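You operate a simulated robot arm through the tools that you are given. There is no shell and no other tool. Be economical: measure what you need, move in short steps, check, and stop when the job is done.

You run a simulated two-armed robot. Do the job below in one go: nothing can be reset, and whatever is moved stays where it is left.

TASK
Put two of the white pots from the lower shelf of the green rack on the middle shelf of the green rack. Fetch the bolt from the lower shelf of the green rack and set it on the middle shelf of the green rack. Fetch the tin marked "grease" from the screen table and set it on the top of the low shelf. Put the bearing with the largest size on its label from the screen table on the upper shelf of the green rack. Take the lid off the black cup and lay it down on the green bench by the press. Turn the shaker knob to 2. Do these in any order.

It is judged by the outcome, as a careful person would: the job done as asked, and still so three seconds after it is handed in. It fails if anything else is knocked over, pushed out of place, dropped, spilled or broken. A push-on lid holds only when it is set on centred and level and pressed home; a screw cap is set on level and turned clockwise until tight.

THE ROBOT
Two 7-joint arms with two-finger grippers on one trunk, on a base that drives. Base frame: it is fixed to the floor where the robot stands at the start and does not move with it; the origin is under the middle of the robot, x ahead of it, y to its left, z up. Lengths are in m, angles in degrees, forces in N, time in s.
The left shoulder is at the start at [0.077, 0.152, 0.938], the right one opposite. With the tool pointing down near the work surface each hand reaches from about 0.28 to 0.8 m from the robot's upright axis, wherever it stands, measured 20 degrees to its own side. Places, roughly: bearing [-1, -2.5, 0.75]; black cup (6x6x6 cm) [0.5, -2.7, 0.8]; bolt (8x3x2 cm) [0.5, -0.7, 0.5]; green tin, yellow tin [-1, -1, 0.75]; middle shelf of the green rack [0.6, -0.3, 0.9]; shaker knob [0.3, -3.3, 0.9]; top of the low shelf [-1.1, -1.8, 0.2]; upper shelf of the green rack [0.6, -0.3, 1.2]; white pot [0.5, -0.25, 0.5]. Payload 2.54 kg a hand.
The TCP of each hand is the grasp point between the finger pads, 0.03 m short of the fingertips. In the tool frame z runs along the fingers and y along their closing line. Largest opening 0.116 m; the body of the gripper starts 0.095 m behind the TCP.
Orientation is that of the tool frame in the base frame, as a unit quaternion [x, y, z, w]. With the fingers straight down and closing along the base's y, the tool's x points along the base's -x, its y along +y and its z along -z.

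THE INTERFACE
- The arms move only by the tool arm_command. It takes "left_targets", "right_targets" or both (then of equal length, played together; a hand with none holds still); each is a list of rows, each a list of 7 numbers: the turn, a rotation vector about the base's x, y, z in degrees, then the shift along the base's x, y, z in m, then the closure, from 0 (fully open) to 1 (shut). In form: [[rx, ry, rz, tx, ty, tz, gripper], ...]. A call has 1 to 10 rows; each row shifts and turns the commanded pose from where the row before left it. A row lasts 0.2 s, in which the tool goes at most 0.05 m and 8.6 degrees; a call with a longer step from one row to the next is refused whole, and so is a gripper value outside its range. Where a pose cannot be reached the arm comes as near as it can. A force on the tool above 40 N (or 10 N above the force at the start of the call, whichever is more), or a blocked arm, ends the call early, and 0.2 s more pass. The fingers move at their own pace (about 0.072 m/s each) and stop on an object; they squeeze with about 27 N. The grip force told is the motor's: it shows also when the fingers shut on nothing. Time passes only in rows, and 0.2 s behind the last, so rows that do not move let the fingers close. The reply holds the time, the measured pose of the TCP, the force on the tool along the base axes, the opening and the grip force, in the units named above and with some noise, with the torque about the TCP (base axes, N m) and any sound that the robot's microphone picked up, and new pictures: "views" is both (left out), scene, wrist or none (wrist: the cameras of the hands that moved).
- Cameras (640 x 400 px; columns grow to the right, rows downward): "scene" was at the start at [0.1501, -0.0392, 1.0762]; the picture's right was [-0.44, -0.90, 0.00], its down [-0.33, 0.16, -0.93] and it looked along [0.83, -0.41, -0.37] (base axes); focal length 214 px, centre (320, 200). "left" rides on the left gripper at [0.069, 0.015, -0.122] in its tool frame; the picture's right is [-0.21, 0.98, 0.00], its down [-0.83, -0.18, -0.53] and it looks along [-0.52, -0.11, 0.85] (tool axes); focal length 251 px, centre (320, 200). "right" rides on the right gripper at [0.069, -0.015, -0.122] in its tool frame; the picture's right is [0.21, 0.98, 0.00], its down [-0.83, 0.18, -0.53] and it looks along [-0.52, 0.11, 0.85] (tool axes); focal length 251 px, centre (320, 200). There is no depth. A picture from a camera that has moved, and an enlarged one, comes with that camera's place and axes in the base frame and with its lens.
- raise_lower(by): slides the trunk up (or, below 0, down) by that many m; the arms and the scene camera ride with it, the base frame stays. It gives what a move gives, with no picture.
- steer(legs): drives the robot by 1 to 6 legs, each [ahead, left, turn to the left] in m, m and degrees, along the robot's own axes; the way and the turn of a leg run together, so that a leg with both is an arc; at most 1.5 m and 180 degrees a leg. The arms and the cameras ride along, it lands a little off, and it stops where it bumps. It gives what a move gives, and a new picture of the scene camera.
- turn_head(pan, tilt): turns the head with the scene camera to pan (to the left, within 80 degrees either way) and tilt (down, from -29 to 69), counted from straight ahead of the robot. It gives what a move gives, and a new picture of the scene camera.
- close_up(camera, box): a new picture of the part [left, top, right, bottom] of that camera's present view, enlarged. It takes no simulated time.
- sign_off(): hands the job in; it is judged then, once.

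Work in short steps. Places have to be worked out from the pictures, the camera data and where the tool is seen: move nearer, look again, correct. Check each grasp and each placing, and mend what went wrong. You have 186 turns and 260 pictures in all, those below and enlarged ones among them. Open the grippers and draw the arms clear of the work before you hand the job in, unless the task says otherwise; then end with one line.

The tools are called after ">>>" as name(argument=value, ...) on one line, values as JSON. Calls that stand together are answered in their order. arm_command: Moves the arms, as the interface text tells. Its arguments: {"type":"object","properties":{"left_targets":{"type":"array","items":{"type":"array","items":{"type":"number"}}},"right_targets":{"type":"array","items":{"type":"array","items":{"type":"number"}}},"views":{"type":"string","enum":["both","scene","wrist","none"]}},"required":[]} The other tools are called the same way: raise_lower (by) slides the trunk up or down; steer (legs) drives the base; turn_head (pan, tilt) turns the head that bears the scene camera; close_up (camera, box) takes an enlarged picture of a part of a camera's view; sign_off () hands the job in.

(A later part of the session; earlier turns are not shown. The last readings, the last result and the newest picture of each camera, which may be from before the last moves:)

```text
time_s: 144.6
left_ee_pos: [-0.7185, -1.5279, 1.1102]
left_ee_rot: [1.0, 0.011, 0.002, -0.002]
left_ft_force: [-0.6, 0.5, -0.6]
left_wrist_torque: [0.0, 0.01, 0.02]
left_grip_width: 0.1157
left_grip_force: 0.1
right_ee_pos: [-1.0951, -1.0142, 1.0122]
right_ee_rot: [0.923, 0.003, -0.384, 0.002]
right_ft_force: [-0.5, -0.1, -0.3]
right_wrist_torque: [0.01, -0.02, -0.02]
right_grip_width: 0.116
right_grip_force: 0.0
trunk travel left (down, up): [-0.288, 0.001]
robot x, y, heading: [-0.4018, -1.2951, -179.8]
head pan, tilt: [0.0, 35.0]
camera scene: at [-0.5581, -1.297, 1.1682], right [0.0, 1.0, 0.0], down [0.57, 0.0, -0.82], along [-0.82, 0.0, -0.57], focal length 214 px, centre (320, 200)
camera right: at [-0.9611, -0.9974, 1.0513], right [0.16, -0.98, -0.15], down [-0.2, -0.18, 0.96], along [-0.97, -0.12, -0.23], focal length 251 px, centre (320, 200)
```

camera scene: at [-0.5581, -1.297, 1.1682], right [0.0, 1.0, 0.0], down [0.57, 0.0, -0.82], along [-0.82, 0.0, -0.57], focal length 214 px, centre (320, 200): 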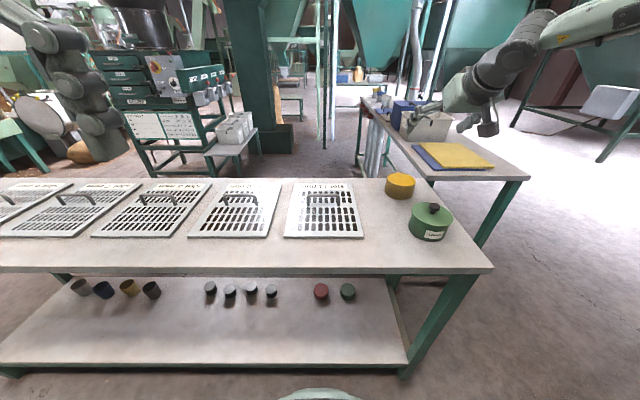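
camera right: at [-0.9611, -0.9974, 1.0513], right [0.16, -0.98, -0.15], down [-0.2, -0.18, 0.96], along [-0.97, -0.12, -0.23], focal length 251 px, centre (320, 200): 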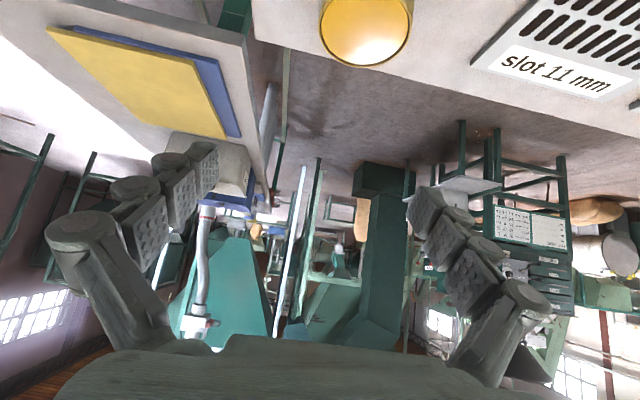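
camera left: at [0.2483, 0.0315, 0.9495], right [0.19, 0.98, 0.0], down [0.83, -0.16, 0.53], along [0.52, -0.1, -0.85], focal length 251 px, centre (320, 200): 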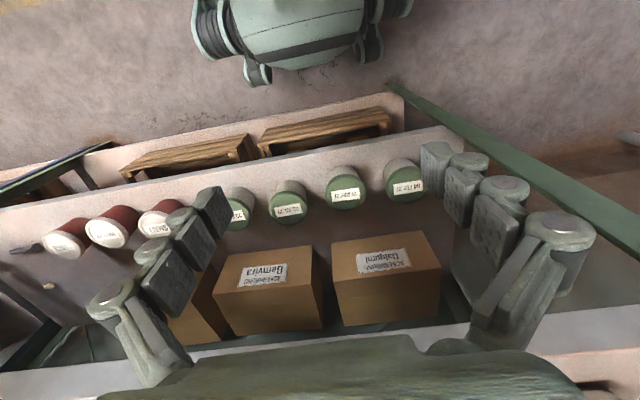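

Approaching tilted would bring the wrist camera over the green tin, so I choose a near-vertical grasp (15° tilt). I drive 0.09 ahead and reorient above the yellow tin.

>>> steer(legs=[[0.09, 0, 0]])

>>> arm_command(right_targets=[[0, -6, 0, -0.005, -0.007, 0, 0], [0, -6, 0, -0.005, -0.007, 0, 0], [0, -6, 0, -0.005, -0.007, 0, 0], [0, -6, 0, 0, -0.007, 0, 0], [0, -6, 0, 0, 0, 0, 0], [0, 0, 0, 0, 0, -0.04, 0], [0, 0, 0, 0, 0, -0.04, 0], [0, 0, 0, 0, 0, 0, 0]], views="wrist")

```text
time_s: 145.7
left_ee_pos: [-0.8072, -1.5275, 1.11]
left_ee_rot: [1.0, 0.01, 0.001, -0.001]
left_ft_force: [-0.9, 0.2, -1.1]
left_wrist_torque: [0.03, -0.04, 0.0]
left_grip_width: 0.1162
left_grip_force: 0.1
right_ee_pos: [-1.1867, -1.014, 1.0118]
right_ee_rot: [0.924, 0.003, -0.383, 0.002]
right_ft_force: [-0.1, 0.5, -0.2]
right_wrist_torque: [-0.01, 0.01, 0.02]
right_grip_width: 0.1159
right_grip_force: 0.0
trunk travel left (down, up): [-0.288, 0.001]
robot x, y, heading: [-0.4939, -1.2938, -179.9]
head pan, tilt: [0.0, 35.0]
camera scene: at [-0.6482, -1.2971, 1.1682], right [0.0, 1.0, 0.0], down [0.57, 0.0, -0.82], along [-0.82, 0.0, -0.57], focal length 214 px, centre (320, 200)
```

scene: 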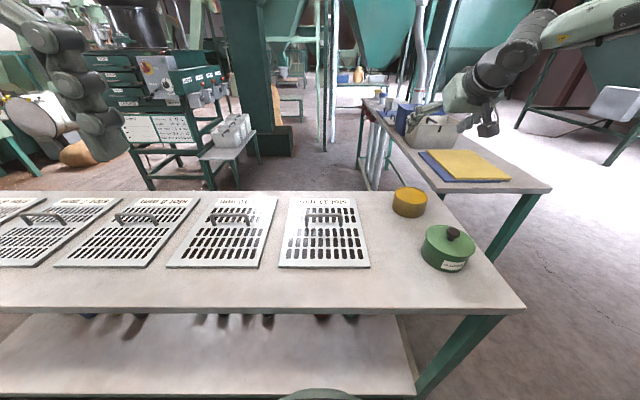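

```text
time_s: 147.5
left_ee_pos: [-0.8071, -1.5281, 1.1099]
left_ee_rot: [1.0, 0.011, 0.001, 0.0]
left_ft_force: [0.2, -0.5, 1.0]
left_wrist_torque: [0.01, 0.01, 0.01]
left_grip_width: 0.1164
left_grip_force: 0.0
right_ee_pos: [-1.1976, -1.0425, 0.9323]
right_ee_rot: [0.991, 0.003, -0.132, 0.002]
right_ft_force: [-0.5, 0.2, -0.5]
right_wrist_torque: [0.02, -0.02, -0.05]
right_grip_width: 0.1159
right_grip_force: 0.1
trunk travel left (down, up): [-0.288, 0.001]
robot x, y, heading: [-0.4887, -1.2988, -179.8]
head pan, tilt: [0.0, 35.0]
camera right: at [-1.1011, -1.0256, 1.0336], right [0.21, -0.98, -0.05], down [-0.66, -0.18, 0.73], along [-0.72, -0.12, -0.68], focal length 251 px, centre (320, 200)
```

right: 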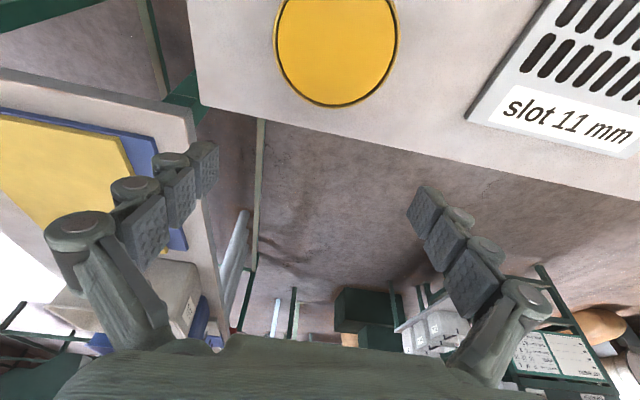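

Tin top centre computes to (-1.165,-1.042), diameter ≈0.104, so little margin. I steepen to 5° tilt, move over it and descend partway.

>>> arm_command(right_targets=[[0, -5, 0, 0.016, 0, 0, 0], [0, -5, 0, 0.016, 0, 0, 0], [0, 0, 0, 0, 0, -0.04, 0], [0, 0, 0, 0, 0, -0.03, 0], [0, 0, 0, 0, 0, 0, 0]], views="wrist")

```text
time_s: 148.7
left_ee_pos: [-0.8067, -1.5285, 1.1101]
left_ee_rot: [1.0, 0.01, 0.001, 0.0]
left_ft_force: [-0.4, -0.4, 0.3]
left_wrist_torque: [0.0, 0.01, 0.0]
left_grip_width: 0.1161
left_grip_force: 0.0
right_ee_pos: [-1.1671, -1.0428, 0.8635]
right_ee_rot: [0.999, 0.003, -0.045, 0.004]
right_ft_force: [-0.2, 0.1, 0.2]
right_wrist_torque: [-0.03, 0.02, -0.01]
right_grip_width: 0.1161
right_grip_force: 0.1
trunk travel left (down, up): [-0.288, 0.001]
robot x, y, heading: [-0.492, -1.2982, -179.8]
head pan, tilt: [0.0, 35.0]
camera right: at [-1.0887, -1.0255, 0.9802], right [0.22, -0.98, -0.01], down [-0.77, -0.18, 0.61], along [-0.6, -0.12, -0.79], focal length 251 px, centre (320, 200)
```

right: 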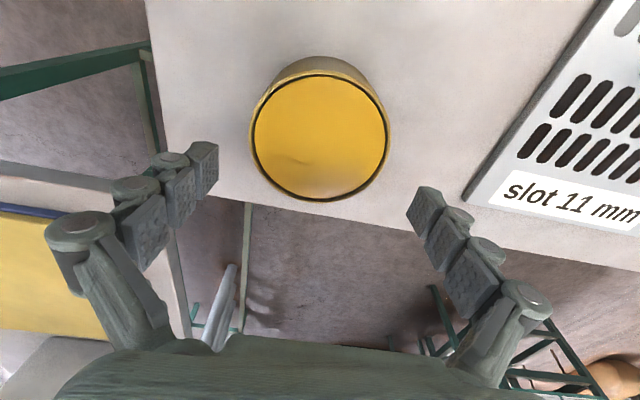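

Alignment within ~3 mm. I descend in small steps so that any touch stops the move.

>>> arm_command(right_targets=[[0, 0, 0, -0.001, 0.001, -0.015, 0], [0, 0, 0, 0, 0, -0.015, 0], [0, 0, 0, 0, 0, -0.01, 0], [0, 0, 0, 0, 0, -0.01, 0], [0, 0, 0, 0, 0, -0.01, 0], [0, 0, 0, 0, 0, 0, 0]], views="wrist")

```text
time_s: 150.1
left_ee_pos: [-0.8074, -1.5281, 1.1096]
left_ee_rot: [1.0, 0.011, 0.001, -0.001]
left_ft_force: [0.1, 0.7, -0.3]
left_wrist_torque: [0.0, 0.03, 0.02]
left_grip_width: 0.116
left_grip_force: 0.0
right_ee_pos: [-1.1627, -1.0399, 0.8052]
right_ee_rot: [0.999, 0.002, -0.045, 0.003]
right_ft_force: [0.4, -0.1, -0.5]
right_wrist_torque: [-0.02, -0.01, 0.01]
right_grip_width: 0.116
right_grip_force: 0.1
right hand out of reach, approached as far as the arm can: row 4, 5
trunk travel left (down, up): [-0.288, 0.001]
robot x, y, heading: [-0.4924, -1.2962, -179.7]
head pan, tilt: [0.0, 35.0]
camera right: at [-1.0828, -1.0228, 0.922], right [0.22, -0.98, -0.01], down [-0.77, -0.18, 0.61], along [-0.6, -0.12, -0.79], focal length 251 px, centre (320, 200)
```

right: 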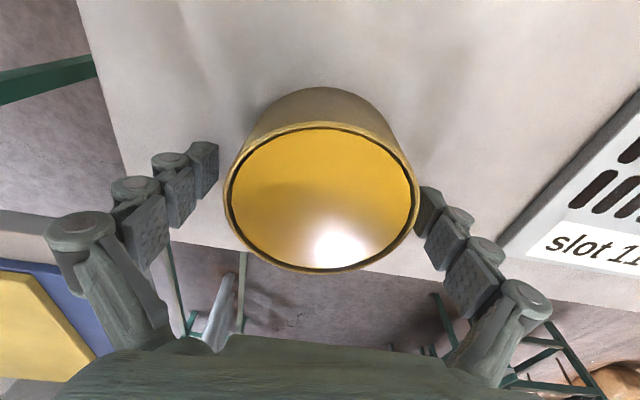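

The fingers are already straddling the tin without contact. The arm is at its low limit, so I lower by trunk 0.02.

>>> raise_lower(by=-0.02)

>>> close_up(camera="right", box=[140, 60, 500, 285])

```text
time_s: 150.8
left_ee_pos: [-0.8053, -1.5289, 1.0914]
left_ee_rot: [1.0, 0.011, 0.0, -0.002]
left_ft_force: [0.5, 0.5, -0.3]
left_wrist_torque: [0.0, 0.0, -0.04]
left_grip_width: 0.1161
left_grip_force: 0.2
right_ee_pos: [-1.1636, -1.0387, 0.7907]
right_ee_rot: [0.999, 0.002, -0.05, 0.002]
right_ft_force: [2.5, 7.2, 22.4]
right_wrist_torque: [1.04, -0.24, -0.17]
right_grip_width: 0.1162
right_grip_force: 0.6
trunk travel left (down, up): [-0.268, 0.021]
robot x, y, heading: [-0.4895, -1.2972, -179.9]
head pan, tilt: [0.0, 35.0]
```

```text
1.78 times, centred on (320, 172) of right
camera zoom: at [-1.0821, -1.0221, 0.9066], right [0.22, -0.98, -0.02], down [-0.77, -0.18, 0.61], along [-0.6, -0.12, -0.79], focal length 447 px, centre (320, 249)
```

zoom: 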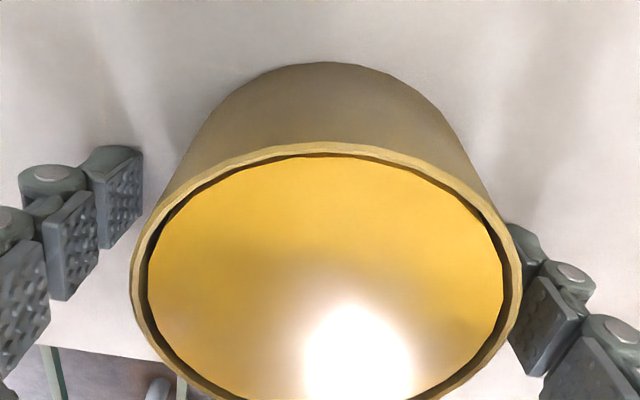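

22 N upward: the fingertips have reached the table (so it's at z≈0.76, tin top ≈0.81). I raise the trunk 8 mm and close.

>>> raise_lower(by=0.012)

>>> arm_command(right_targets=[[0, 0, 0, 0, 0, 0, 0.1], [0, 0, 0, 0, 0, 0, 0.2], [0, 0, 0, 0, 0, 0, 0.3], [0, 0, 0, 0, 0, 0, 0.3]], views="wrist")

```text
time_s: 151.4
left_ee_pos: [-0.8069, -1.5272, 1.1015]
left_ee_rot: [1.0, 0.01, 0.003, 0.0]
left_ft_force: [-1.2, 0.1, 1.0]
left_wrist_torque: [0.03, -0.01, -0.02]
left_grip_width: 0.1159
left_grip_force: 0.1
right_ee_pos: [-1.1616, -1.0409, 0.7967]
right_ee_rot: [0.999, 0.003, -0.044, 0.004]
right_ft_force: [0.2, 0.0, -0.4]
right_wrist_torque: [-0.02, -0.02, -0.06]
right_grip_width: 0.1161
right_grip_force: 0.1
trunk travel left (down, up): [-0.28, 0.009]
robot x, y, heading: [-0.4918, -1.2928, -180.0]
head pan, tilt: [0.0, 35.0]
```

```text
time_s: 152.4
left_ee_pos: [-0.805, -1.5284, 1.1025]
left_ee_rot: [1.0, 0.01, 0.0, -0.001]
left_ft_force: [0.3, 0.0, 0.5]
left_wrist_torque: [-0.01, 0.0, -0.02]
left_grip_width: 0.116
left_grip_force: 0.0
right_ee_pos: [-1.1619, -1.0373, 0.7996]
right_ee_rot: [0.999, 0.002, -0.048, 0.003]
right_ft_force: [-0.1, 12.7, 15.3]
right_wrist_torque: [1.11, -0.17, 0.09]
right_grip_width: 0.0973
right_grip_force: 12.5
trunk travel left (down, up): [-0.28, 0.009]
robot x, y, heading: [-0.4907, -1.2978, -179.8]
head pan, tilt: [0.0, 35.0]
camera right: at [-1.0823, -1.0214, 0.9163], right [0.22, -0.98, -0.02], down [-0.77, -0.18, 0.61], along [-0.6, -0.12, -0.79], focal length 251 px, centre (320, 200)
```

right: 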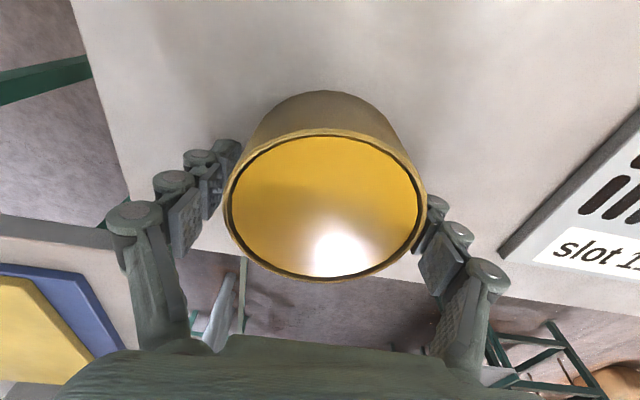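

The tips again lengthen on closing and press down. I raise the arm 6 mm and finish closing.

>>> arm_command(right_targets=[[0, 0, 0, 0, 0, 0.005, 0.2], [0, 0, 0, 0, 0, 0.002, 0.3], [0, 0, 0, 0, 0, 0, 0.4], [0, 0, 0, 0, 0, 0, 0.4]], views="wrist")

```text
time_s: 153.4
left_ee_pos: [-0.8061, -1.5287, 1.1021]
left_ee_rot: [1.0, 0.01, 0.002, -0.001]
left_ft_force: [0.2, 0.6, 0.5]
left_wrist_torque: [0.01, 0.02, 0.03]
left_grip_width: 0.1161
left_grip_force: 0.1
right_ee_pos: [-1.1624, -1.0401, 0.802]
right_ee_rot: [0.999, 0.002, -0.045, 0.004]
right_ft_force: [1.9, -0.2, 0.4]
right_wrist_torque: [0.09, -0.03, -0.03]
right_grip_width: 0.0882
right_grip_force: 26.3
trunk travel left (down, up): [-0.28, 0.009]
robot x, y, heading: [-0.4878, -1.2977, -179.8]
head pan, tilt: [0.0, 35.0]
camera right: at [-1.0823, -1.0237, 0.9202], right [0.22, -0.98, -0.01], down [-0.77, -0.18, 0.61], along [-0.59, -0.12, -0.79], focal length 251 px, centre (320, 200)
```

right: 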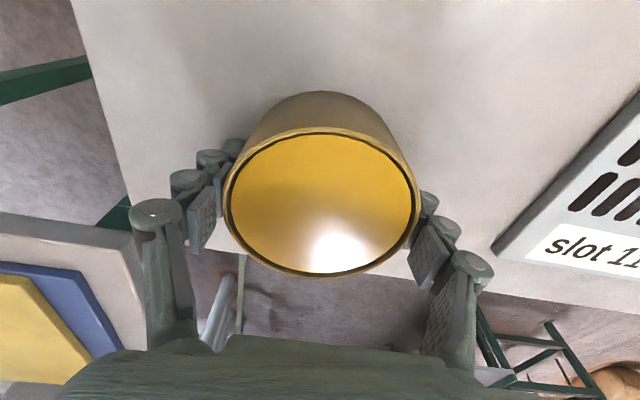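

Gripped at 0.088 m, 26 N. I lift the tin 0.12 m and draw it back over the aisle.

>>> arm_command(right_targets=[[0, 0, 0, 0, 0, 0.03, 0.4], [0, 0, 0, 0, 0, 0.04, 0.4], [0, 0, 0, 0, 0, 0.04, 0.4], [0, 0, 0, 0, -0.02, 0.04, 0.4], [0, 0, 0, 0.03, -0.03, 0, 0.4], [0, 0, 0, 0.03, -0.03, 0, 0.4], [0, 0, 0, 0.03, -0.03, 0, 0.4], [0, 0, 0, 0.03, -0.03, 0, 0.4]], views="scene")

```text
time_s: 155.2
left_ee_pos: [-0.8063, -1.5284, 1.1013]
left_ee_rot: [1.0, 0.009, 0.002, 0.0]
left_ft_force: [0.3, -0.7, 0.8]
left_wrist_torque: [0.0, 0.01, -0.01]
left_grip_width: 0.1161
left_grip_force: 0.0
right_ee_pos: [-1.0418, -1.1801, 0.9544]
right_ee_rot: [0.999, 0.003, -0.046, 0.004]
right_ft_force: [0.5, 0.4, -3.8]
right_wrist_torque: [0.03, 0.0, 0.0]
right_grip_width: 0.0879
right_grip_force: 27.1
trunk travel left (down, up): [-0.28, 0.009]
robot x, y, heading: [-0.4963, -1.299, -179.7]
head pan, tilt: [0.0, 35.0]
camera scene: at [-0.6475, -1.2973, 1.1603], right [0.0, 1.0, 0.0], down [0.57, 0.0, -0.82], along [-0.82, 0.0, -0.57], focal length 214 px, centre (320, 200)
```

scene: 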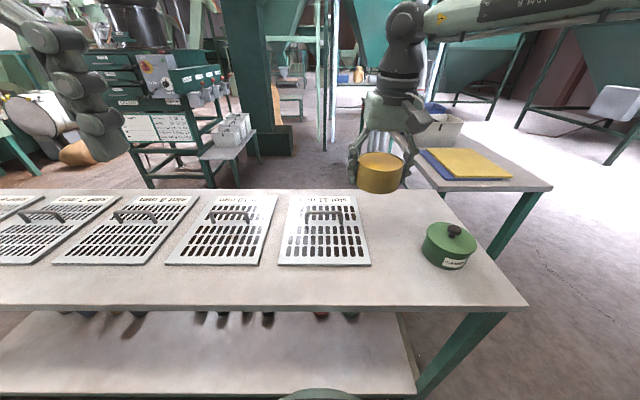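

The tin is held securely. I back off 0.35 m into the aisle, lower the trunk fully, and then lower the arm toward the low shelf's height.

>>> steer(legs=[[-0.35, 0, 0]])

>>> raise_lower(by=-0.279)

>>> arm_command(right_targets=[[0, 0, 0, 0, 0, -0.04, 0.4], [0, 0, 0, 0, 0, -0.04, 0.4], [0, 0, 0, 0, 0, -0.04, 0.4], [0, 0, 0, 0, 0, -0.04, 0.4], [0, 0, 0, 0, 0, -0.04, 0.4], [0, 0, 0, 0, 0, -0.04, 0.4], [0, 0, 0, 0, 0, -0.04, 0.4], [0, 0, 0, 0, 0, -0.04, 0.4]], views="scene")

```text
time_s: 157.4
left_ee_pos: [-0.4658, -1.5264, 1.1015]
left_ee_rot: [1.0, 0.012, 0.002, -0.001]
left_ft_force: [-0.3, -0.8, 0.7]
left_wrist_torque: [0.0, 0.05, -0.03]
left_grip_width: 0.1161
left_grip_force: 0.1
right_ee_pos: [-0.7011, -1.1796, 0.9557]
right_ee_rot: [0.999, 0.003, -0.046, 0.004]
right_ft_force: [0.0, -0.1, -3.8]
right_wrist_torque: [0.0, 0.01, 0.01]
right_grip_width: 0.0877
right_grip_force: 27.0
trunk travel left (down, up): [-0.28, 0.009]
robot x, y, heading: [-0.1488, -1.299, -179.5]
head pan, tilt: [0.0, 35.0]
camera scene: at [-0.306, -1.296, 1.1604], right [0.0, 1.0, 0.0], down [0.57, 0.0, -0.82], along [-0.82, 0.0, -0.57], focal length 214 px, centre (320, 200)
```

scene: 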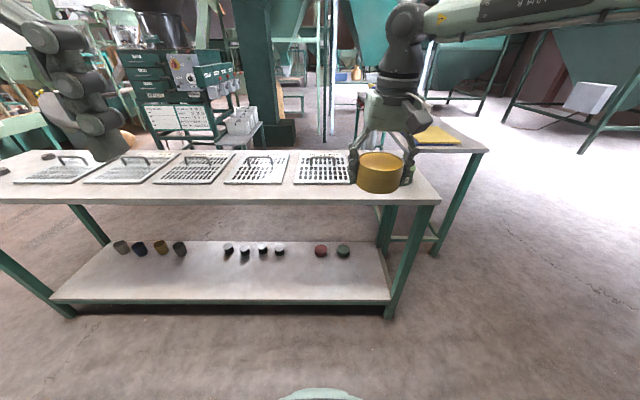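

```text
time_s: 160.2
left_ee_pos: [-0.465, -1.5267, 0.8222]
left_ee_rot: [1.0, 0.011, 0.001, -0.001]
left_ft_force: [0.0, -0.3, 0.0]
left_wrist_torque: [0.03, 0.02, 0.02]
left_grip_width: 0.1159
left_grip_force: 0.0
right_ee_pos: [-0.7006, -1.1786, 0.6752]
right_ee_rot: [0.999, 0.003, -0.046, 0.003]
right_ft_force: [0.3, 0.6, -4.1]
right_wrist_torque: [0.01, 0.01, -0.01]
right_grip_width: 0.0878
right_grip_force: 27.4
trunk travel left (down, up): [-0.001, 0.288]
robot x, y, heading: [-0.1517, -1.2961, -179.9]
head pan, tilt: [0.0, 35.0]
```

```text
time_s: 162.1
left_ee_pos: [-0.4658, -1.5276, 0.8227]
left_ee_rot: [1.0, 0.011, 0.002, -0.001]
left_ft_force: [-0.8, 0.4, 1.0]
left_wrist_torque: [0.02, -0.01, -0.01]
left_grip_width: 0.1161
left_grip_force: 0.1
right_ee_pos: [-0.6655, -1.1164, 0.4074]
right_ee_rot: [0.999, 0.003, -0.046, 0.006]
right_ft_force: [0.1, 0.1, -4.0]
right_wrist_torque: [0.0, 0.03, -0.02]
right_grip_width: 0.088
right_grip_force: 27.4
right hand out of reach, approached as far as the arm can: row 5, 6, 7, 8
trunk travel left (down, up): [-0.001, 0.288]
robot x, y, heading: [-0.151, -1.2974, -180.1]
head pan, tilt: [0.0, 35.0]
camera scene: at [-0.3063, -1.296, 0.8813], right [0.0, 1.0, 0.0], down [0.57, 0.0, -0.82], along [-0.82, 0.0, -0.57], focal length 214 px, centre (320, 200)
```

scene: 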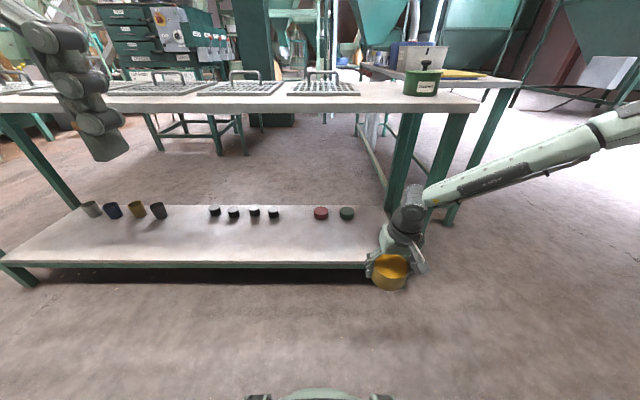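

The arm stops at z 0.407 here; the low shelf top is at z≈0.18, so the tin must get to TCP z≈0.22. I probe whether it can go lower nearer and more to the right.

>>> arm_command(right_targets=[[0, 0, 0, 0.02, 0.03, 0, 0.4], [0, 0, 0, 0.02, 0.03, -0.02, 0.4], [0, 0, 0, 0.02, 0.03, -0.03, 0.4], [0, 0, 0, 0.0, 0.02, -0.04, 0.4], [0, 0, 0, 0.0, 0.02, -0.04, 0.4]], views="none")

```text
time_s: 163.2
left_ee_pos: [-0.4663, -1.5258, 0.8236]
left_ee_rot: [1.0, 0.012, 0.002, -0.001]
left_ft_force: [-0.1, 0.0, 1.5]
left_wrist_torque: [0.04, 0.03, -0.02]
left_grip_width: 0.1161
left_grip_force: 0.1
right_ee_pos: [-0.597, -0.9815, 0.3076]
right_ee_rot: [0.999, 0.003, -0.046, 0.005]
right_ft_force: [0.4, -0.5, -4.2]
right_wrist_torque: [0.01, 0.0, 0.01]
right_grip_width: 0.0878
right_grip_force: 27.0
right hand out of reach, approached as far as the arm can: row 5
trunk travel left (down, up): [-0.001, 0.288]
robot x, y, heading: [-0.1485, -1.2954, -179.8]
head pan, tilt: [0.0, 35.0]
```

Moving right allows lower. I continue that way.

>>> arm_command(right_targets=[[0, 0, 0, 0, 0.035, -0.02, 0.4], [0, 0, 0, 0, 0.035, -0.03, 0.4], [0, 0, 0, 0, 0.03, -0.035, 0.4], [0, 0, 0, 0, 0.0, -0.01, 0.4]], views="scene")

```text
time_s: 164.2
left_ee_pos: [-0.4657, -1.5256, 0.8221]
left_ee_rot: [1.0, 0.011, 0.002, -0.001]
left_ft_force: [0.1, 0.1, -0.1]
left_wrist_torque: [-0.03, 0.01, 0.01]
left_grip_width: 0.1161
left_grip_force: 0.0
right_ee_pos: [-0.5951, -0.8992, 0.2947]
right_ee_rot: [0.999, 0.003, -0.046, 0.004]
right_ft_force: [0.1, -0.1, -4.6]
right_wrist_torque: [0.0, 0.03, -0.02]
right_grip_width: 0.0881
right_grip_force: 26.9
right hand out of reach, approached as far as the arm can: row 1, 2, 3, 4
trunk travel left (down, up): [-0.001, 0.288]
robot x, y, heading: [-0.1508, -1.2925, -179.7]
head pan, tilt: [0.0, 35.0]
camera scene: at [-0.3063, -1.2959, 0.8813], right [0.0, 1.0, 0.0], down [0.57, 0.0, -0.82], along [-0.82, 0.0, -0.57], focal length 214 px, centre (320, 200)
```

scene: 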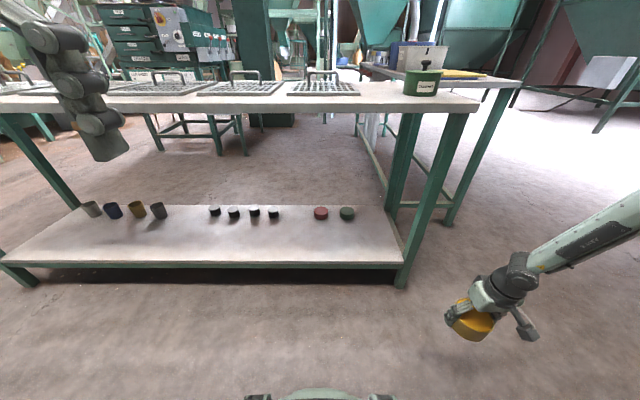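

Limit ≈0.295 here. Yaw is free for a round tin, so I turn the hand about the vertical to ease the wrist and try lower again.

>>> arm_command(right_targets=[[0, 0, 8, 0, -0.01, 0.01, 0.4], [0, 0, 8, 0, -0.01, 0, 0.4], [0, 0, 8, 0, -0.01, 0, 0.4], [0, 0, 8, 0, -0.01, 0, 0.4], [0, 0, 8, 0, 0, 0, 0.4], [0, 0, 0, 0, 0, -0.03, 0.4], [0, 0, 0, 0, 0, -0.03, 0.4], [0, 0, 0, 0, 0, -0.03, 0.4]], views="none")

```text
time_s: 166.1
left_ee_pos: [-0.4652, -1.527, 0.8237]
left_ee_rot: [1.0, 0.011, 0.002, -0.001]
left_ft_force: [0.2, -0.2, -0.1]
left_wrist_torque: [0.0, 0.01, -0.01]
left_grip_width: 0.1159
left_grip_force: 0.0
right_ee_pos: [-0.5917, -0.938, 0.2965]
right_ee_rot: [0.938, 0.344, -0.043, 0.018]
right_ft_force: [0.0, -0.5, -3.4]
right_wrist_torque: [0.0, 0.01, -0.01]
right_grip_width: 0.088
right_grip_force: 27.1
right hand out of reach, approached as far as the arm can: row 6, 7, 8
trunk travel left (down, up): [-0.001, 0.288]
robot x, y, heading: [-0.1528, -1.2967, -179.8]
head pan, tilt: [0.0, 35.0]
```

Yaw makes no difference. I probe closer in to the robot.

>>> arm_command(right_targets=[[0, 0, 0, 0.03, 0, 0, 0.4], [0, 0, 0, 0.03, 0, -0.02, 0.4], [0, 0, 0, 0.0, 0, -0.02, 0.4], [0, 0, 0, 0.0, 0, -0.02, 0.4]], views="none")

```text
time_s: 167.1
left_ee_pos: [-0.4669, -1.5272, 0.8227]
left_ee_rot: [1.0, 0.011, 0.002, -0.001]
left_ft_force: [0.1, 0.2, -0.2]
left_wrist_torque: [0.0, -0.02, -0.02]
left_grip_width: 0.1159
left_grip_force: 0.0
right_ee_pos: [-0.5393, -0.9376, 0.287]
right_ee_rot: [0.938, 0.345, -0.042, 0.019]
right_ft_force: [-0.9, 0.3, -3.8]
right_wrist_torque: [-0.02, 0.01, -0.02]
right_grip_width: 0.0877
right_grip_force: 27.0
right hand out of reach, approached as far as the arm can: row 2, 3, 4
trunk travel left (down, up): [-0.001, 0.288]
robot x, y, heading: [-0.1502, -1.294, -179.7]
head pan, tilt: [0.0, 35.0]
```

Still ~0.287. I look at the right arm's posture to understand the limit.

>>> turn_head(pan=-55, tilt=45)

```text
time_s: 168.3
left_ee_pos: [-0.4656, -1.526, 0.8231]
left_ee_rot: [1.0, 0.012, 0.001, -0.002]
left_ft_force: [0.7, -0.2, 0.5]
left_wrist_torque: [0.0, 0.0, -0.02]
left_grip_width: 0.116
left_grip_force: 0.1
right_ee_pos: [-0.5391, -0.9364, 0.2878]
right_ee_rot: [0.938, 0.344, -0.043, 0.02]
right_ft_force: [0.4, -0.4, -3.5]
right_wrist_torque: [-0.01, 0.02, 0.0]
right_grip_width: 0.0881
right_grip_force: 26.8
trunk travel left (down, up): [-0.001, 0.288]
robot x, y, heading: [-0.1493, -1.2966, -179.7]
head pan, tilt: [-55.0, 45.0]
camera scene: at [-0.2652, -1.2292, 0.8665], right [0.82, 0.58, 0.0], down [0.41, -0.58, -0.71], along [-0.41, 0.58, -0.71], focal length 214 px, centre (320, 200)
```

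scene: 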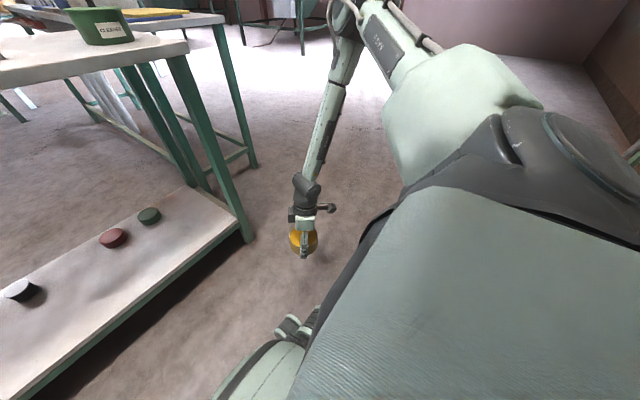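

The upper arm stays raised with the elbow above the shoulder and forearm hanging straight down. I'll try to change posture by stretching the arm out along the free aisle: raise the hand a bit, turn left 90° to face down the aisle.

>>> arm_command(right_targets=[[0, 0, -8, 0, 0, 0.02, 0.4], [0, 0, -8, 0, 0, 0.02, 0.4], [0, 0, -8, 0, 0, 0.02, 0.4], [0, 0, -8, 0, 0, 0.02, 0.4], [0, 0, -8, 0, 0, 0.02, 0.4]], views="none")

>>> steer(legs=[[-0.05, 0, 0], [0, 0, 90]])

>>> turn_head(pan=-20, tilt=25)

```text
time_s: 169.5
left_ee_pos: [-0.4652, -1.5264, 0.8223]
left_ee_rot: [1.0, 0.011, 0.001, -0.001]
left_ft_force: [-0.2, -0.5, -0.5]
left_wrist_torque: [-0.01, 0.01, 0.02]
left_grip_width: 0.1159
left_grip_force: 0.0
right_ee_pos: [-0.5383, -0.9367, 0.3858]
right_ee_rot: [0.999, 0.002, -0.045, 0.005]
right_ft_force: [-0.1, -0.5, -3.6]
right_wrist_torque: [0.02, 0.01, 0.01]
right_grip_width: 0.0879
right_grip_force: 26.8
trunk travel left (down, up): [-0.001, 0.288]
robot x, y, heading: [-0.1514, -1.2962, -179.8]
head pan, tilt: [-55.0, 45.0]
```

```text
time_s: 173.9
left_ee_pos: [0.0824, -1.6374, 0.8231]
left_ee_rot: [0.745, 0.667, 0.008, 0.005]
left_ft_force: [0.0, -1.0, 0.1]
left_wrist_torque: [-0.04, 0.04, 0.01]
left_grip_width: 0.1161
left_grip_force: 0.0
right_ee_pos: [-0.5069, -1.6385, 0.3847]
right_ee_rot: [0.745, 0.665, -0.029, 0.034]
right_ft_force: [-0.7, 0.6, -4.1]
right_wrist_torque: [-0.01, 0.02, 0.01]
right_grip_width: 0.0881
right_grip_force: 27.2
trunk travel left (down, up): [-0.001, 0.288]
robot x, y, heading: [-0.1023, -1.2948, -96.5]
head pan, tilt: [-55.0, 45.0]
stopped in leg 2: the robot was blocked; the commanded pose is now the measured one
camera scene: at [-0.1845, -1.4021, 0.8665], right [-0.48, 0.88, 0.0], down [0.62, 0.34, -0.7], along [-0.62, -0.34, -0.71], focal length 214 px, centre (320, 200)
```

scene: 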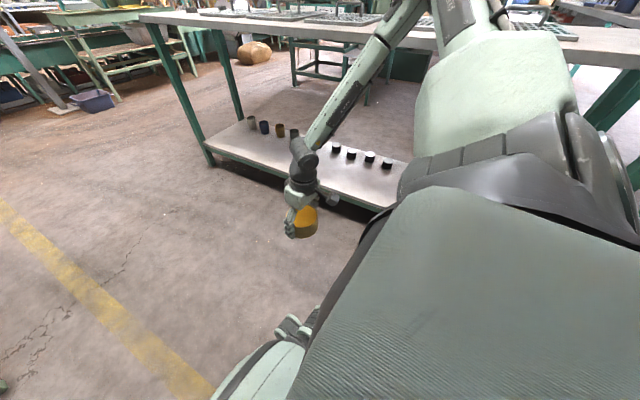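

```text
time_s: 174.9
left_ee_pos: [0.083, -1.6359, 0.8228]
left_ee_rot: [0.745, 0.668, 0.007, 0.004]
left_ft_force: [-0.1, 0.1, 0.0]
left_wrist_torque: [0.02, 0.01, 0.01]
left_grip_width: 0.1161
left_grip_force: 0.1
right_ee_pos: [-0.5061, -1.6403, 0.3821]
right_ee_rot: [0.745, 0.665, -0.03, 0.034]
right_ft_force: [-0.8, 0.1, -5.0]
right_wrist_torque: [0.0, -0.01, 0.02]
right_grip_width: 0.0877
right_grip_force: 27.2
trunk travel left (down, up): [-0.001, 0.288]
robot x, y, heading: [-0.1033, -1.2973, -96.5]
head pan, tilt: [-20.0, 25.0]
camera scene: at [-0.1547, -1.4464, 0.8967], right [-0.9, 0.45, 0.0], down [0.19, 0.38, -0.9], along [-0.4, -0.81, -0.43], focal length 214 px, centre (320, 200)
```

scene: 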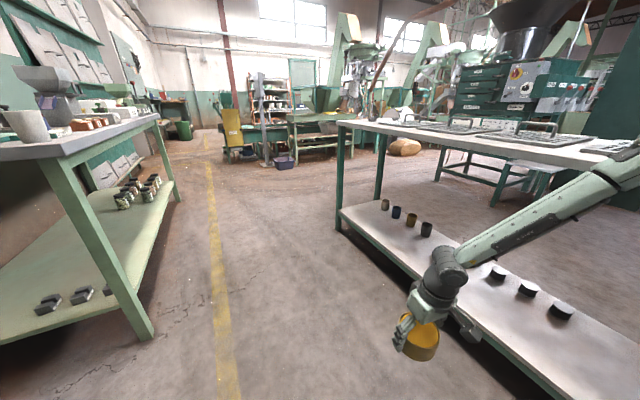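

The turn was blocked near -96° – the right elbow is probably at the table. I shift left (away from the table) 0.2 and then check the table.

>>> steer(legs=[[0, 0.2, 0]])

>>> turn_head(pan=-65, tilt=20)

```text
time_s: 175.6
left_ee_pos: [0.0816, -1.636, 0.8234]
left_ee_rot: [0.746, 0.666, 0.008, 0.004]
left_ft_force: [0.6, 0.7, -0.3]
left_wrist_torque: [0.0, 0.01, -0.01]
left_grip_width: 0.1162
left_grip_force: 0.1
right_ee_pos: [-0.5053, -1.6369, 0.3842]
right_ee_rot: [0.745, 0.665, -0.03, 0.034]
right_ft_force: [0.0, -0.3, -4.5]
right_wrist_torque: [0.01, -0.02, -0.02]
right_grip_width: 0.0881
right_grip_force: 27.2
trunk travel left (down, up): [-0.001, 0.288]
robot x, y, heading: [-0.096, -1.2977, -96.5]
head pan, tilt: [-20.0, 25.0]
stopped in leg 1: the robot was blocked; the commanded pose is now the measured one
camera scene: at [-0.1535, -1.445, 0.8975], right [-0.89, 0.45, 0.0], down [0.19, 0.38, -0.91], along [-0.4, -0.81, -0.42], focal length 214 px, centre (320, 200)
```

scene: 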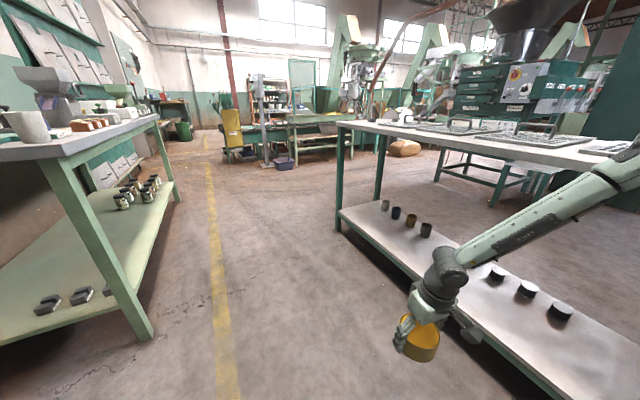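

```text
time_s: 176.8
left_ee_pos: [0.0819, -1.6358, 0.8237]
left_ee_rot: [0.745, 0.667, 0.008, 0.004]
left_ft_force: [-0.9, -0.9, 0.4]
left_wrist_torque: [0.0, 0.0, -0.01]
left_grip_width: 0.116
left_grip_force: 0.0
right_ee_pos: [-0.5053, -1.6386, 0.383]
right_ee_rot: [0.745, 0.665, -0.029, 0.034]
right_ft_force: [0.6, -0.7, -4.5]
right_wrist_torque: [-0.01, -0.06, 0.0]
right_grip_width: 0.088
right_grip_force: 27.1
trunk travel left (down, up): [-0.001, 0.288]
robot x, y, heading: [-0.1009, -1.298, -96.3]
head pan, tilt: [-65.0, 20.0]
camera scene: at [-0.201, -1.3925, 0.9049], right [-0.32, 0.95, 0.0], down [0.33, 0.11, -0.94], along [-0.89, -0.3, -0.35], focal length 214 px, centre (320, 200)
```

scene: 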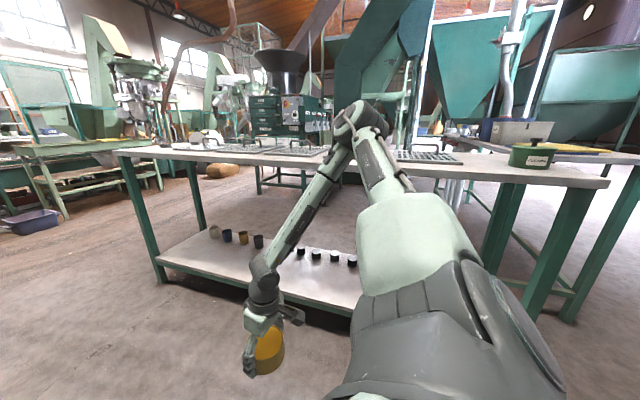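

The block is on the left instead: probably the left elbow against the blue rack. I look there.

>>> turn_head(pan=60, tilt=15)

```text
time_s: 178.8
left_ee_pos: [0.0832, -1.6364, 0.8235]
left_ee_rot: [0.745, 0.667, 0.007, 0.005]
left_ft_force: [0.3, 0.5, 1.5]
left_wrist_torque: [0.0, -0.04, 0.04]
left_grip_width: 0.1162
left_grip_force: 0.1
right_ee_pos: [-0.5052, -1.639, 0.3835]
right_ee_rot: [0.745, 0.666, -0.028, 0.034]
right_ft_force: [0.3, 0.4, -4.3]
right_wrist_torque: [-0.04, -0.02, -0.04]
right_grip_width: 0.0878
right_grip_force: 27.2
trunk travel left (down, up): [-0.001, 0.288]
robot x, y, heading: [-0.1009, -1.2956, -96.6]
head pan, tilt: [60.0, 15.0]
camera scene: at [-0.0379, -1.4187, 0.9138], right [-0.6, -0.8, 0.0], down [-0.2, 0.15, -0.97], along [0.78, -0.58, -0.25], focal length 214 px, centre (320, 200)
```

scene: 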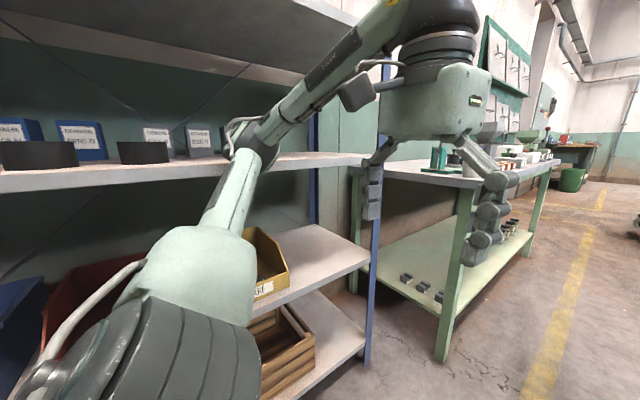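

Yes, the left elbow touches the edge of the blue rack's shelf; nothing appears shifted. I move right 0.14 to mid-aisle.

>>> steer(legs=[[0, -0.14, 6]])

```text
time_s: 180.8
left_ee_pos: [-0.0193, -1.6078, 0.8222]
left_ee_rot: [0.71, 0.704, 0.007, 0.0]
left_ft_force: [-0.3, -0.6, 0.4]
left_wrist_torque: [0.01, 0.0, 0.02]
left_grip_width: 0.116
left_grip_force: 0.0
right_ee_pos: [-0.6079, -1.6688, 0.3852]
right_ee_rot: [0.71, 0.702, -0.028, 0.035]
right_ft_force: [0.5, -0.3, -4.3]
right_wrist_torque: [-0.02, 0.01, 0.01]
right_grip_width: 0.0878
right_grip_force: 26.6
trunk travel left (down, up): [-0.001, 0.288]
robot x, y, heading: [-0.24, -1.2863, -90.4]
head pan, tilt: [60.0, 15.0]
camera scene: at [-0.1615, -1.4029, 0.9133], right [-0.51, -0.86, 0.0], down [-0.22, 0.13, -0.97], along [0.83, -0.49, -0.26], focal length 214 px, centre (320, 200)
```

scene: 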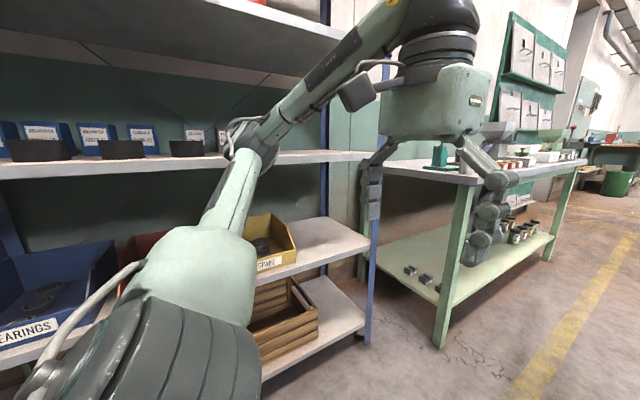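

I need to learn how low the arm can go to its side. I shift left 0.08 and probe with the hand farther to the right of the robot.

>>> steer(legs=[[0, 0.08, 0]])

>>> arm_command(right_targets=[[0, 0, 0, -0.03, 0.03, 0, 0.4], [0, 0, 0, -0.03, 0.03, 0, 0.4], [0, 0, 0, -0.03, 0.03, -0.02, 0.4], [0, 0, 0, -0.03, 0.03, -0.03, 0.4], [0, 0, 0, 0, 0, -0.04, 0.4], [0, 0, 0, 0, 0, -0.04, 0.4]], views="none")

>>> turn_head(pan=-65, tilt=20)

```text
time_s: 182.2
left_ee_pos: [0.0596, -1.6089, 0.8215]
left_ee_rot: [0.71, 0.705, 0.007, 0.001]
left_ft_force: [0.0, 0.2, -0.2]
left_wrist_torque: [0.02, 0.01, 0.02]
left_grip_width: 0.116
left_grip_force: 0.0
right_ee_pos: [-0.5276, -1.6706, 0.3858]
right_ee_rot: [0.711, 0.702, -0.028, 0.035]
right_ft_force: [0.4, 0.9, -4.4]
right_wrist_torque: [-0.01, -0.03, 0.0]
right_grip_width: 0.088
right_grip_force: 26.5
trunk travel left (down, up): [-0.001, 0.288]
robot x, y, heading: [-0.1646, -1.287, -90.8]
head pan, tilt: [60.0, 15.0]
camera scene: at [-0.0823, -1.4039, 0.9133], right [-0.51, -0.86, 0.0], down [-0.22, 0.13, -0.97], along [0.83, -0.49, -0.26], focal length 214 px, centre (320, 200)
```

scene: 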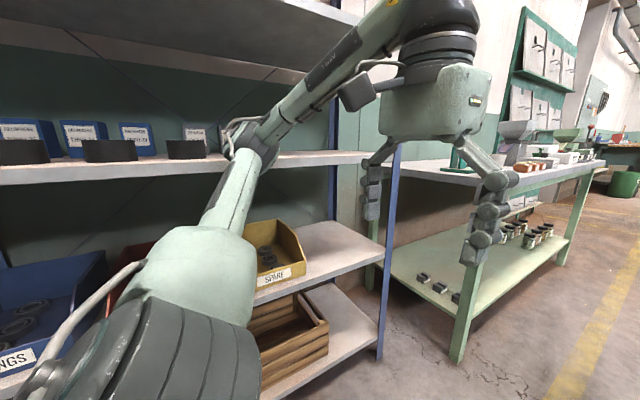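

```text
refused: row 4 steps farther than a row can; nothing moved
```

```text
time_s: 184.3
left_ee_pos: [0.0591, -1.608, 0.8223]
left_ee_rot: [0.709, 0.705, 0.008, 0.0]
left_ft_force: [-1.0, 0.0, -0.3]
left_wrist_torque: [0.02, -0.02, 0.03]
left_grip_width: 0.1159
left_grip_force: 0.1
right_ee_pos: [-0.5282, -1.6686, 0.3847]
right_ee_rot: [0.711, 0.702, -0.029, 0.034]
right_ft_force: [0.5, 1.2, -4.1]
right_wrist_torque: [0.02, 0.01, -0.01]
right_grip_width: 0.0878
right_grip_force: 27.5
trunk travel left (down, up): [-0.001, 0.288]
robot x, y, heading: [-0.1612, -1.2887, -90.6]
head pan, tilt: [-65.0, 20.0]
camera scene: at [-0.2475, -1.3947, 0.9052], right [-0.41, 0.91, 0.0], down [0.31, 0.14, -0.94], along [-0.86, -0.39, -0.34], focal length 214 px, centre (320, 200)
```

scene: 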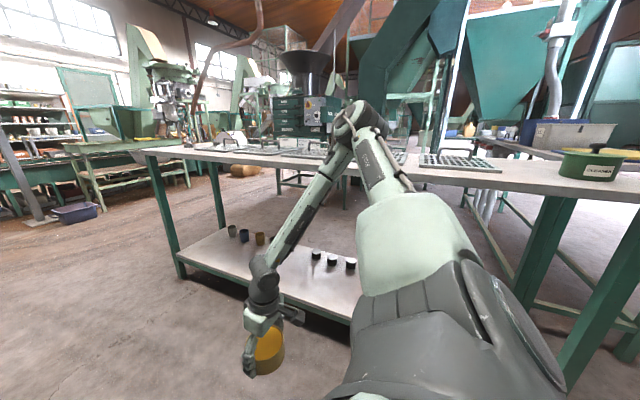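

The row was too long; I repeat the probe with shorter steps.

>>> arm_command(right_targets=[[0, 0, 0, -0.03, 0.03, 0, 0.4], [0, 0, 0, -0.03, 0.03, 0, 0.4], [0, 0, 0, -0.03, 0.03, -0.02, 0.4], [0, 0, 0, -0.03, 0.03, -0.02, 0.4], [0, 0, 0, 0, 0, -0.04, 0.4], [0, 0, 0, 0, 0, -0.04, 0.4], [0, 0, 0, 0, 0, -0.04, 0.4]], views="scene")

```text
time_s: 185.9
left_ee_pos: [0.0583, -1.6084, 0.8217]
left_ee_rot: [0.709, 0.705, 0.006, 0.001]
left_ft_force: [0.1, 0.2, -0.7]
left_wrist_torque: [-0.04, -0.01, -0.04]
left_grip_width: 0.116
left_grip_force: 0.1
right_ee_pos: [-0.6482, -1.5496, 0.2246]
right_ee_rot: [0.71, 0.703, -0.029, 0.035]
right_ft_force: [-0.5, -0.8, -2.5]
right_wrist_torque: [0.01, 0.01, -0.03]
right_grip_width: 0.0876
right_grip_force: 27.3
trunk travel left (down, up): [-0.001, 0.288]
robot x, y, heading: [-0.1632, -1.2878, -90.6]
head pan, tilt: [-65.0, 20.0]
camera scene: at [-0.2474, -1.3945, 0.9052], right [-0.41, 0.91, 0.0], down [0.31, 0.14, -0.94], along [-0.86, -0.39, -0.34], focal length 214 px, centre (320, 200)
```

scene: 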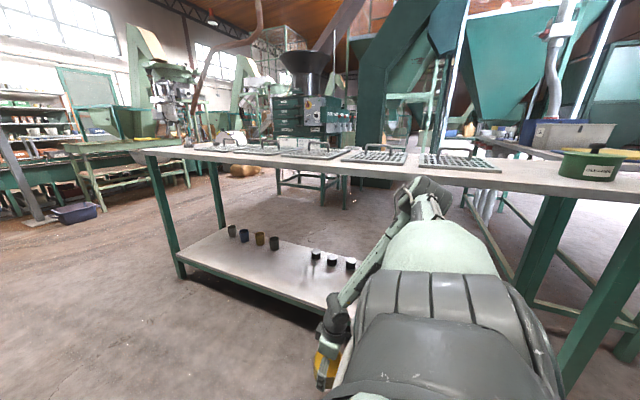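

Facing alongside, the arm reaches z 0.225 freely with the elbow lower (z≈0.77). I plan to insert the tin from the table's open end (elbow staying beyond the end). I raise it slightly and drive back north past the table end.

>>> arm_command(right_targets=[[0, 0, 0, 0, 0, 0.03, 0.4], [0, 0, 0, 0, 0, 0.02, 0.4]], views="none")

>>> steer(legs=[[-0.7, -0.04, 0], [0, -0.15, -30]])

>>> turn_head(pan=-40, tilt=30)

```text
time_s: 186.5
left_ee_pos: [0.0587, -1.6086, 0.8216]
left_ee_rot: [0.71, 0.704, 0.007, 0.001]
left_ft_force: [-0.3, 0.6, -0.5]
left_wrist_torque: [0.0, -0.02, 0.01]
left_grip_width: 0.1161
left_grip_force: 0.1
right_ee_pos: [-0.6476, -1.5498, 0.2756]
right_ee_rot: [0.711, 0.702, -0.029, 0.035]
right_ft_force: [-0.2, 0.8, -4.7]
right_wrist_torque: [-0.02, 0.0, 0.01]
right_grip_width: 0.0879
right_grip_force: 27.7
trunk travel left (down, up): [-0.001, 0.288]
robot x, y, heading: [-0.1617, -1.2877, -90.7]
head pan, tilt: [-65.0, 20.0]
```

```text
time_s: 192.0
left_ee_pos: [-0.3086, -0.9351, 0.8214]
left_ee_rot: [0.872, 0.49, 0.007, 0.002]
left_ft_force: [-0.9, 0.1, -0.1]
left_wrist_torque: [0.0, 0.0, 0.01]
left_grip_width: 0.1161
left_grip_force: 0.0
right_ee_pos: [-0.8847, -0.522, 0.275]
right_ee_rot: [0.872, 0.488, -0.037, 0.026]
right_ft_force: [0.2, -0.9, -3.8]
right_wrist_torque: [0.01, -0.01, 0.02]
right_grip_width: 0.0879
right_grip_force: 27.2
trunk travel left (down, up): [-0.001, 0.288]
robot x, y, heading: [-0.3319, -0.5498, -121.5]
head pan, tilt: [-65.0, 20.0]
camera scene: at [-0.4617, -0.5941, 0.9052], right [0.11, 0.99, 0.0], down [0.34, -0.04, -0.94], along [-0.93, 0.11, -0.34], focal length 214 px, centre (320, 200)
```

scene: 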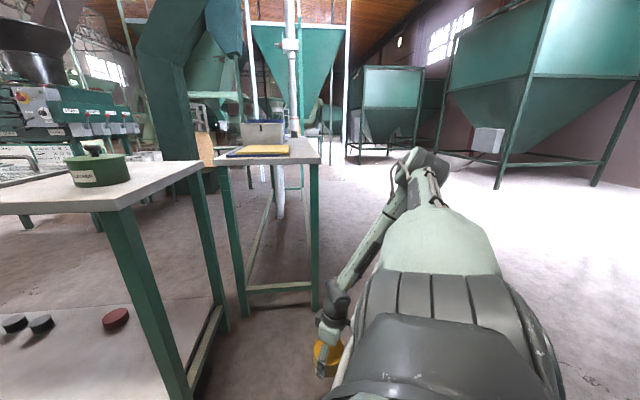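

```text
time_s: 192.9
left_ee_pos: [-0.3091, -0.9351, 0.8225]
left_ee_rot: [0.872, 0.49, 0.007, 0.002]
left_ft_force: [-0.3, 0.0, 0.4]
left_wrist_torque: [0.01, 0.0, 0.0]
left_grip_width: 0.1159
left_grip_force: 0.1
right_ee_pos: [-0.8842, -0.522, 0.2758]
right_ee_rot: [0.872, 0.488, -0.038, 0.026]
right_ft_force: [0.1, -0.7, -3.8]
right_wrist_torque: [0.0, 0.02, -0.01]
right_grip_width: 0.0877
right_grip_force: 27.3
trunk travel left (down, up): [-0.001, 0.288]
robot x, y, heading: [-0.3325, -0.5493, -121.6]
head pan, tilt: [-40.0, 30.0]
camera scene: at [-0.455, -0.6333, 0.8891], right [-0.32, 0.95, 0.0], down [0.47, 0.16, -0.87], along [-0.82, -0.27, -0.5], focal length 214 px, centre (320, 200)
```

scene: 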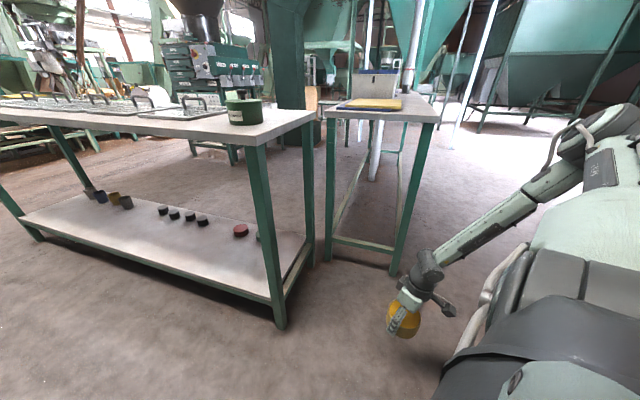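

End legs are at about (-0.87,-0.94) and (-1.22,-0.95); the tin will go in between, at x≈-1.0. I drive to just before the table end and look.

>>> steer(legs=[[0.2735, 0.033, 0]])

>>> turn_head(pan=-55, tilt=40)

```text
time_s: 194.8
left_ee_pos: [-0.4215, -1.186, 0.8227]
left_ee_rot: [0.871, 0.491, 0.006, 0.002]
left_ft_force: [-0.4, -0.7, 0.7]
left_wrist_torque: [0.0, 0.02, -0.04]
left_grip_width: 0.1162
left_grip_force: 0.1
right_ee_pos: [-0.9988, -0.7738, 0.2746]
right_ee_rot: [0.871, 0.489, -0.036, 0.026]
right_ft_force: [0.4, -0.6, -4.3]
right_wrist_torque: [0.0, 0.05, 0.0]
right_grip_width: 0.0877
right_grip_force: 27.0
trunk travel left (down, up): [-0.001, 0.288]
robot x, y, heading: [-0.4464, -0.8017, -121.3]
head pan, tilt: [-40.0, 30.0]
camera scene: at [-0.5692, -0.884, 0.8891], right [-0.32, 0.95, 0.0], down [0.47, 0.16, -0.87], along [-0.82, -0.28, -0.5], focal length 214 px, centre (320, 200)
```

scene: 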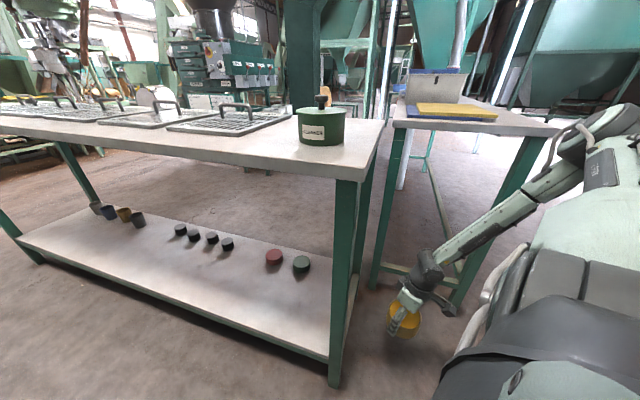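

```text
time_s: 195.6
left_ee_pos: [-0.4201, -1.1865, 0.822]
left_ee_rot: [0.871, 0.491, 0.006, 0.003]
left_ft_force: [0.1, -0.2, -0.6]
left_wrist_torque: [-0.01, -0.02, 0.0]
left_grip_width: 0.1162
left_grip_force: 0.0
right_ee_pos: [-0.9986, -0.7747, 0.2753]
right_ee_rot: [0.871, 0.489, -0.036, 0.026]
right_ft_force: [-1.0, -0.2, -3.8]
right_wrist_torque: [0.0, 0.02, 0.02]
right_grip_width: 0.0876
right_grip_force: 27.2
trunk travel left (down, up): [-0.001, 0.288]
robot x, y, heading: [-0.4457, -0.7982, -121.7]
head pan, tilt: [-55.0, 40.0]
camera scene: at [-0.5683, -0.8605, 0.8738], right [-0.06, 1.0, 0.0], down [0.64, 0.04, -0.77], along [-0.76, -0.05, -0.64], focal length 214 px, centre (320, 200)
```

scene: 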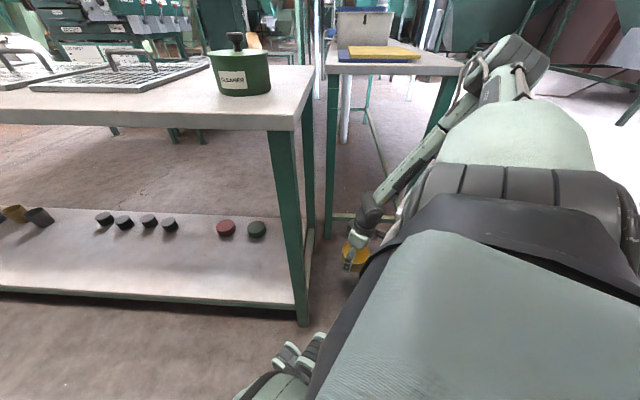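

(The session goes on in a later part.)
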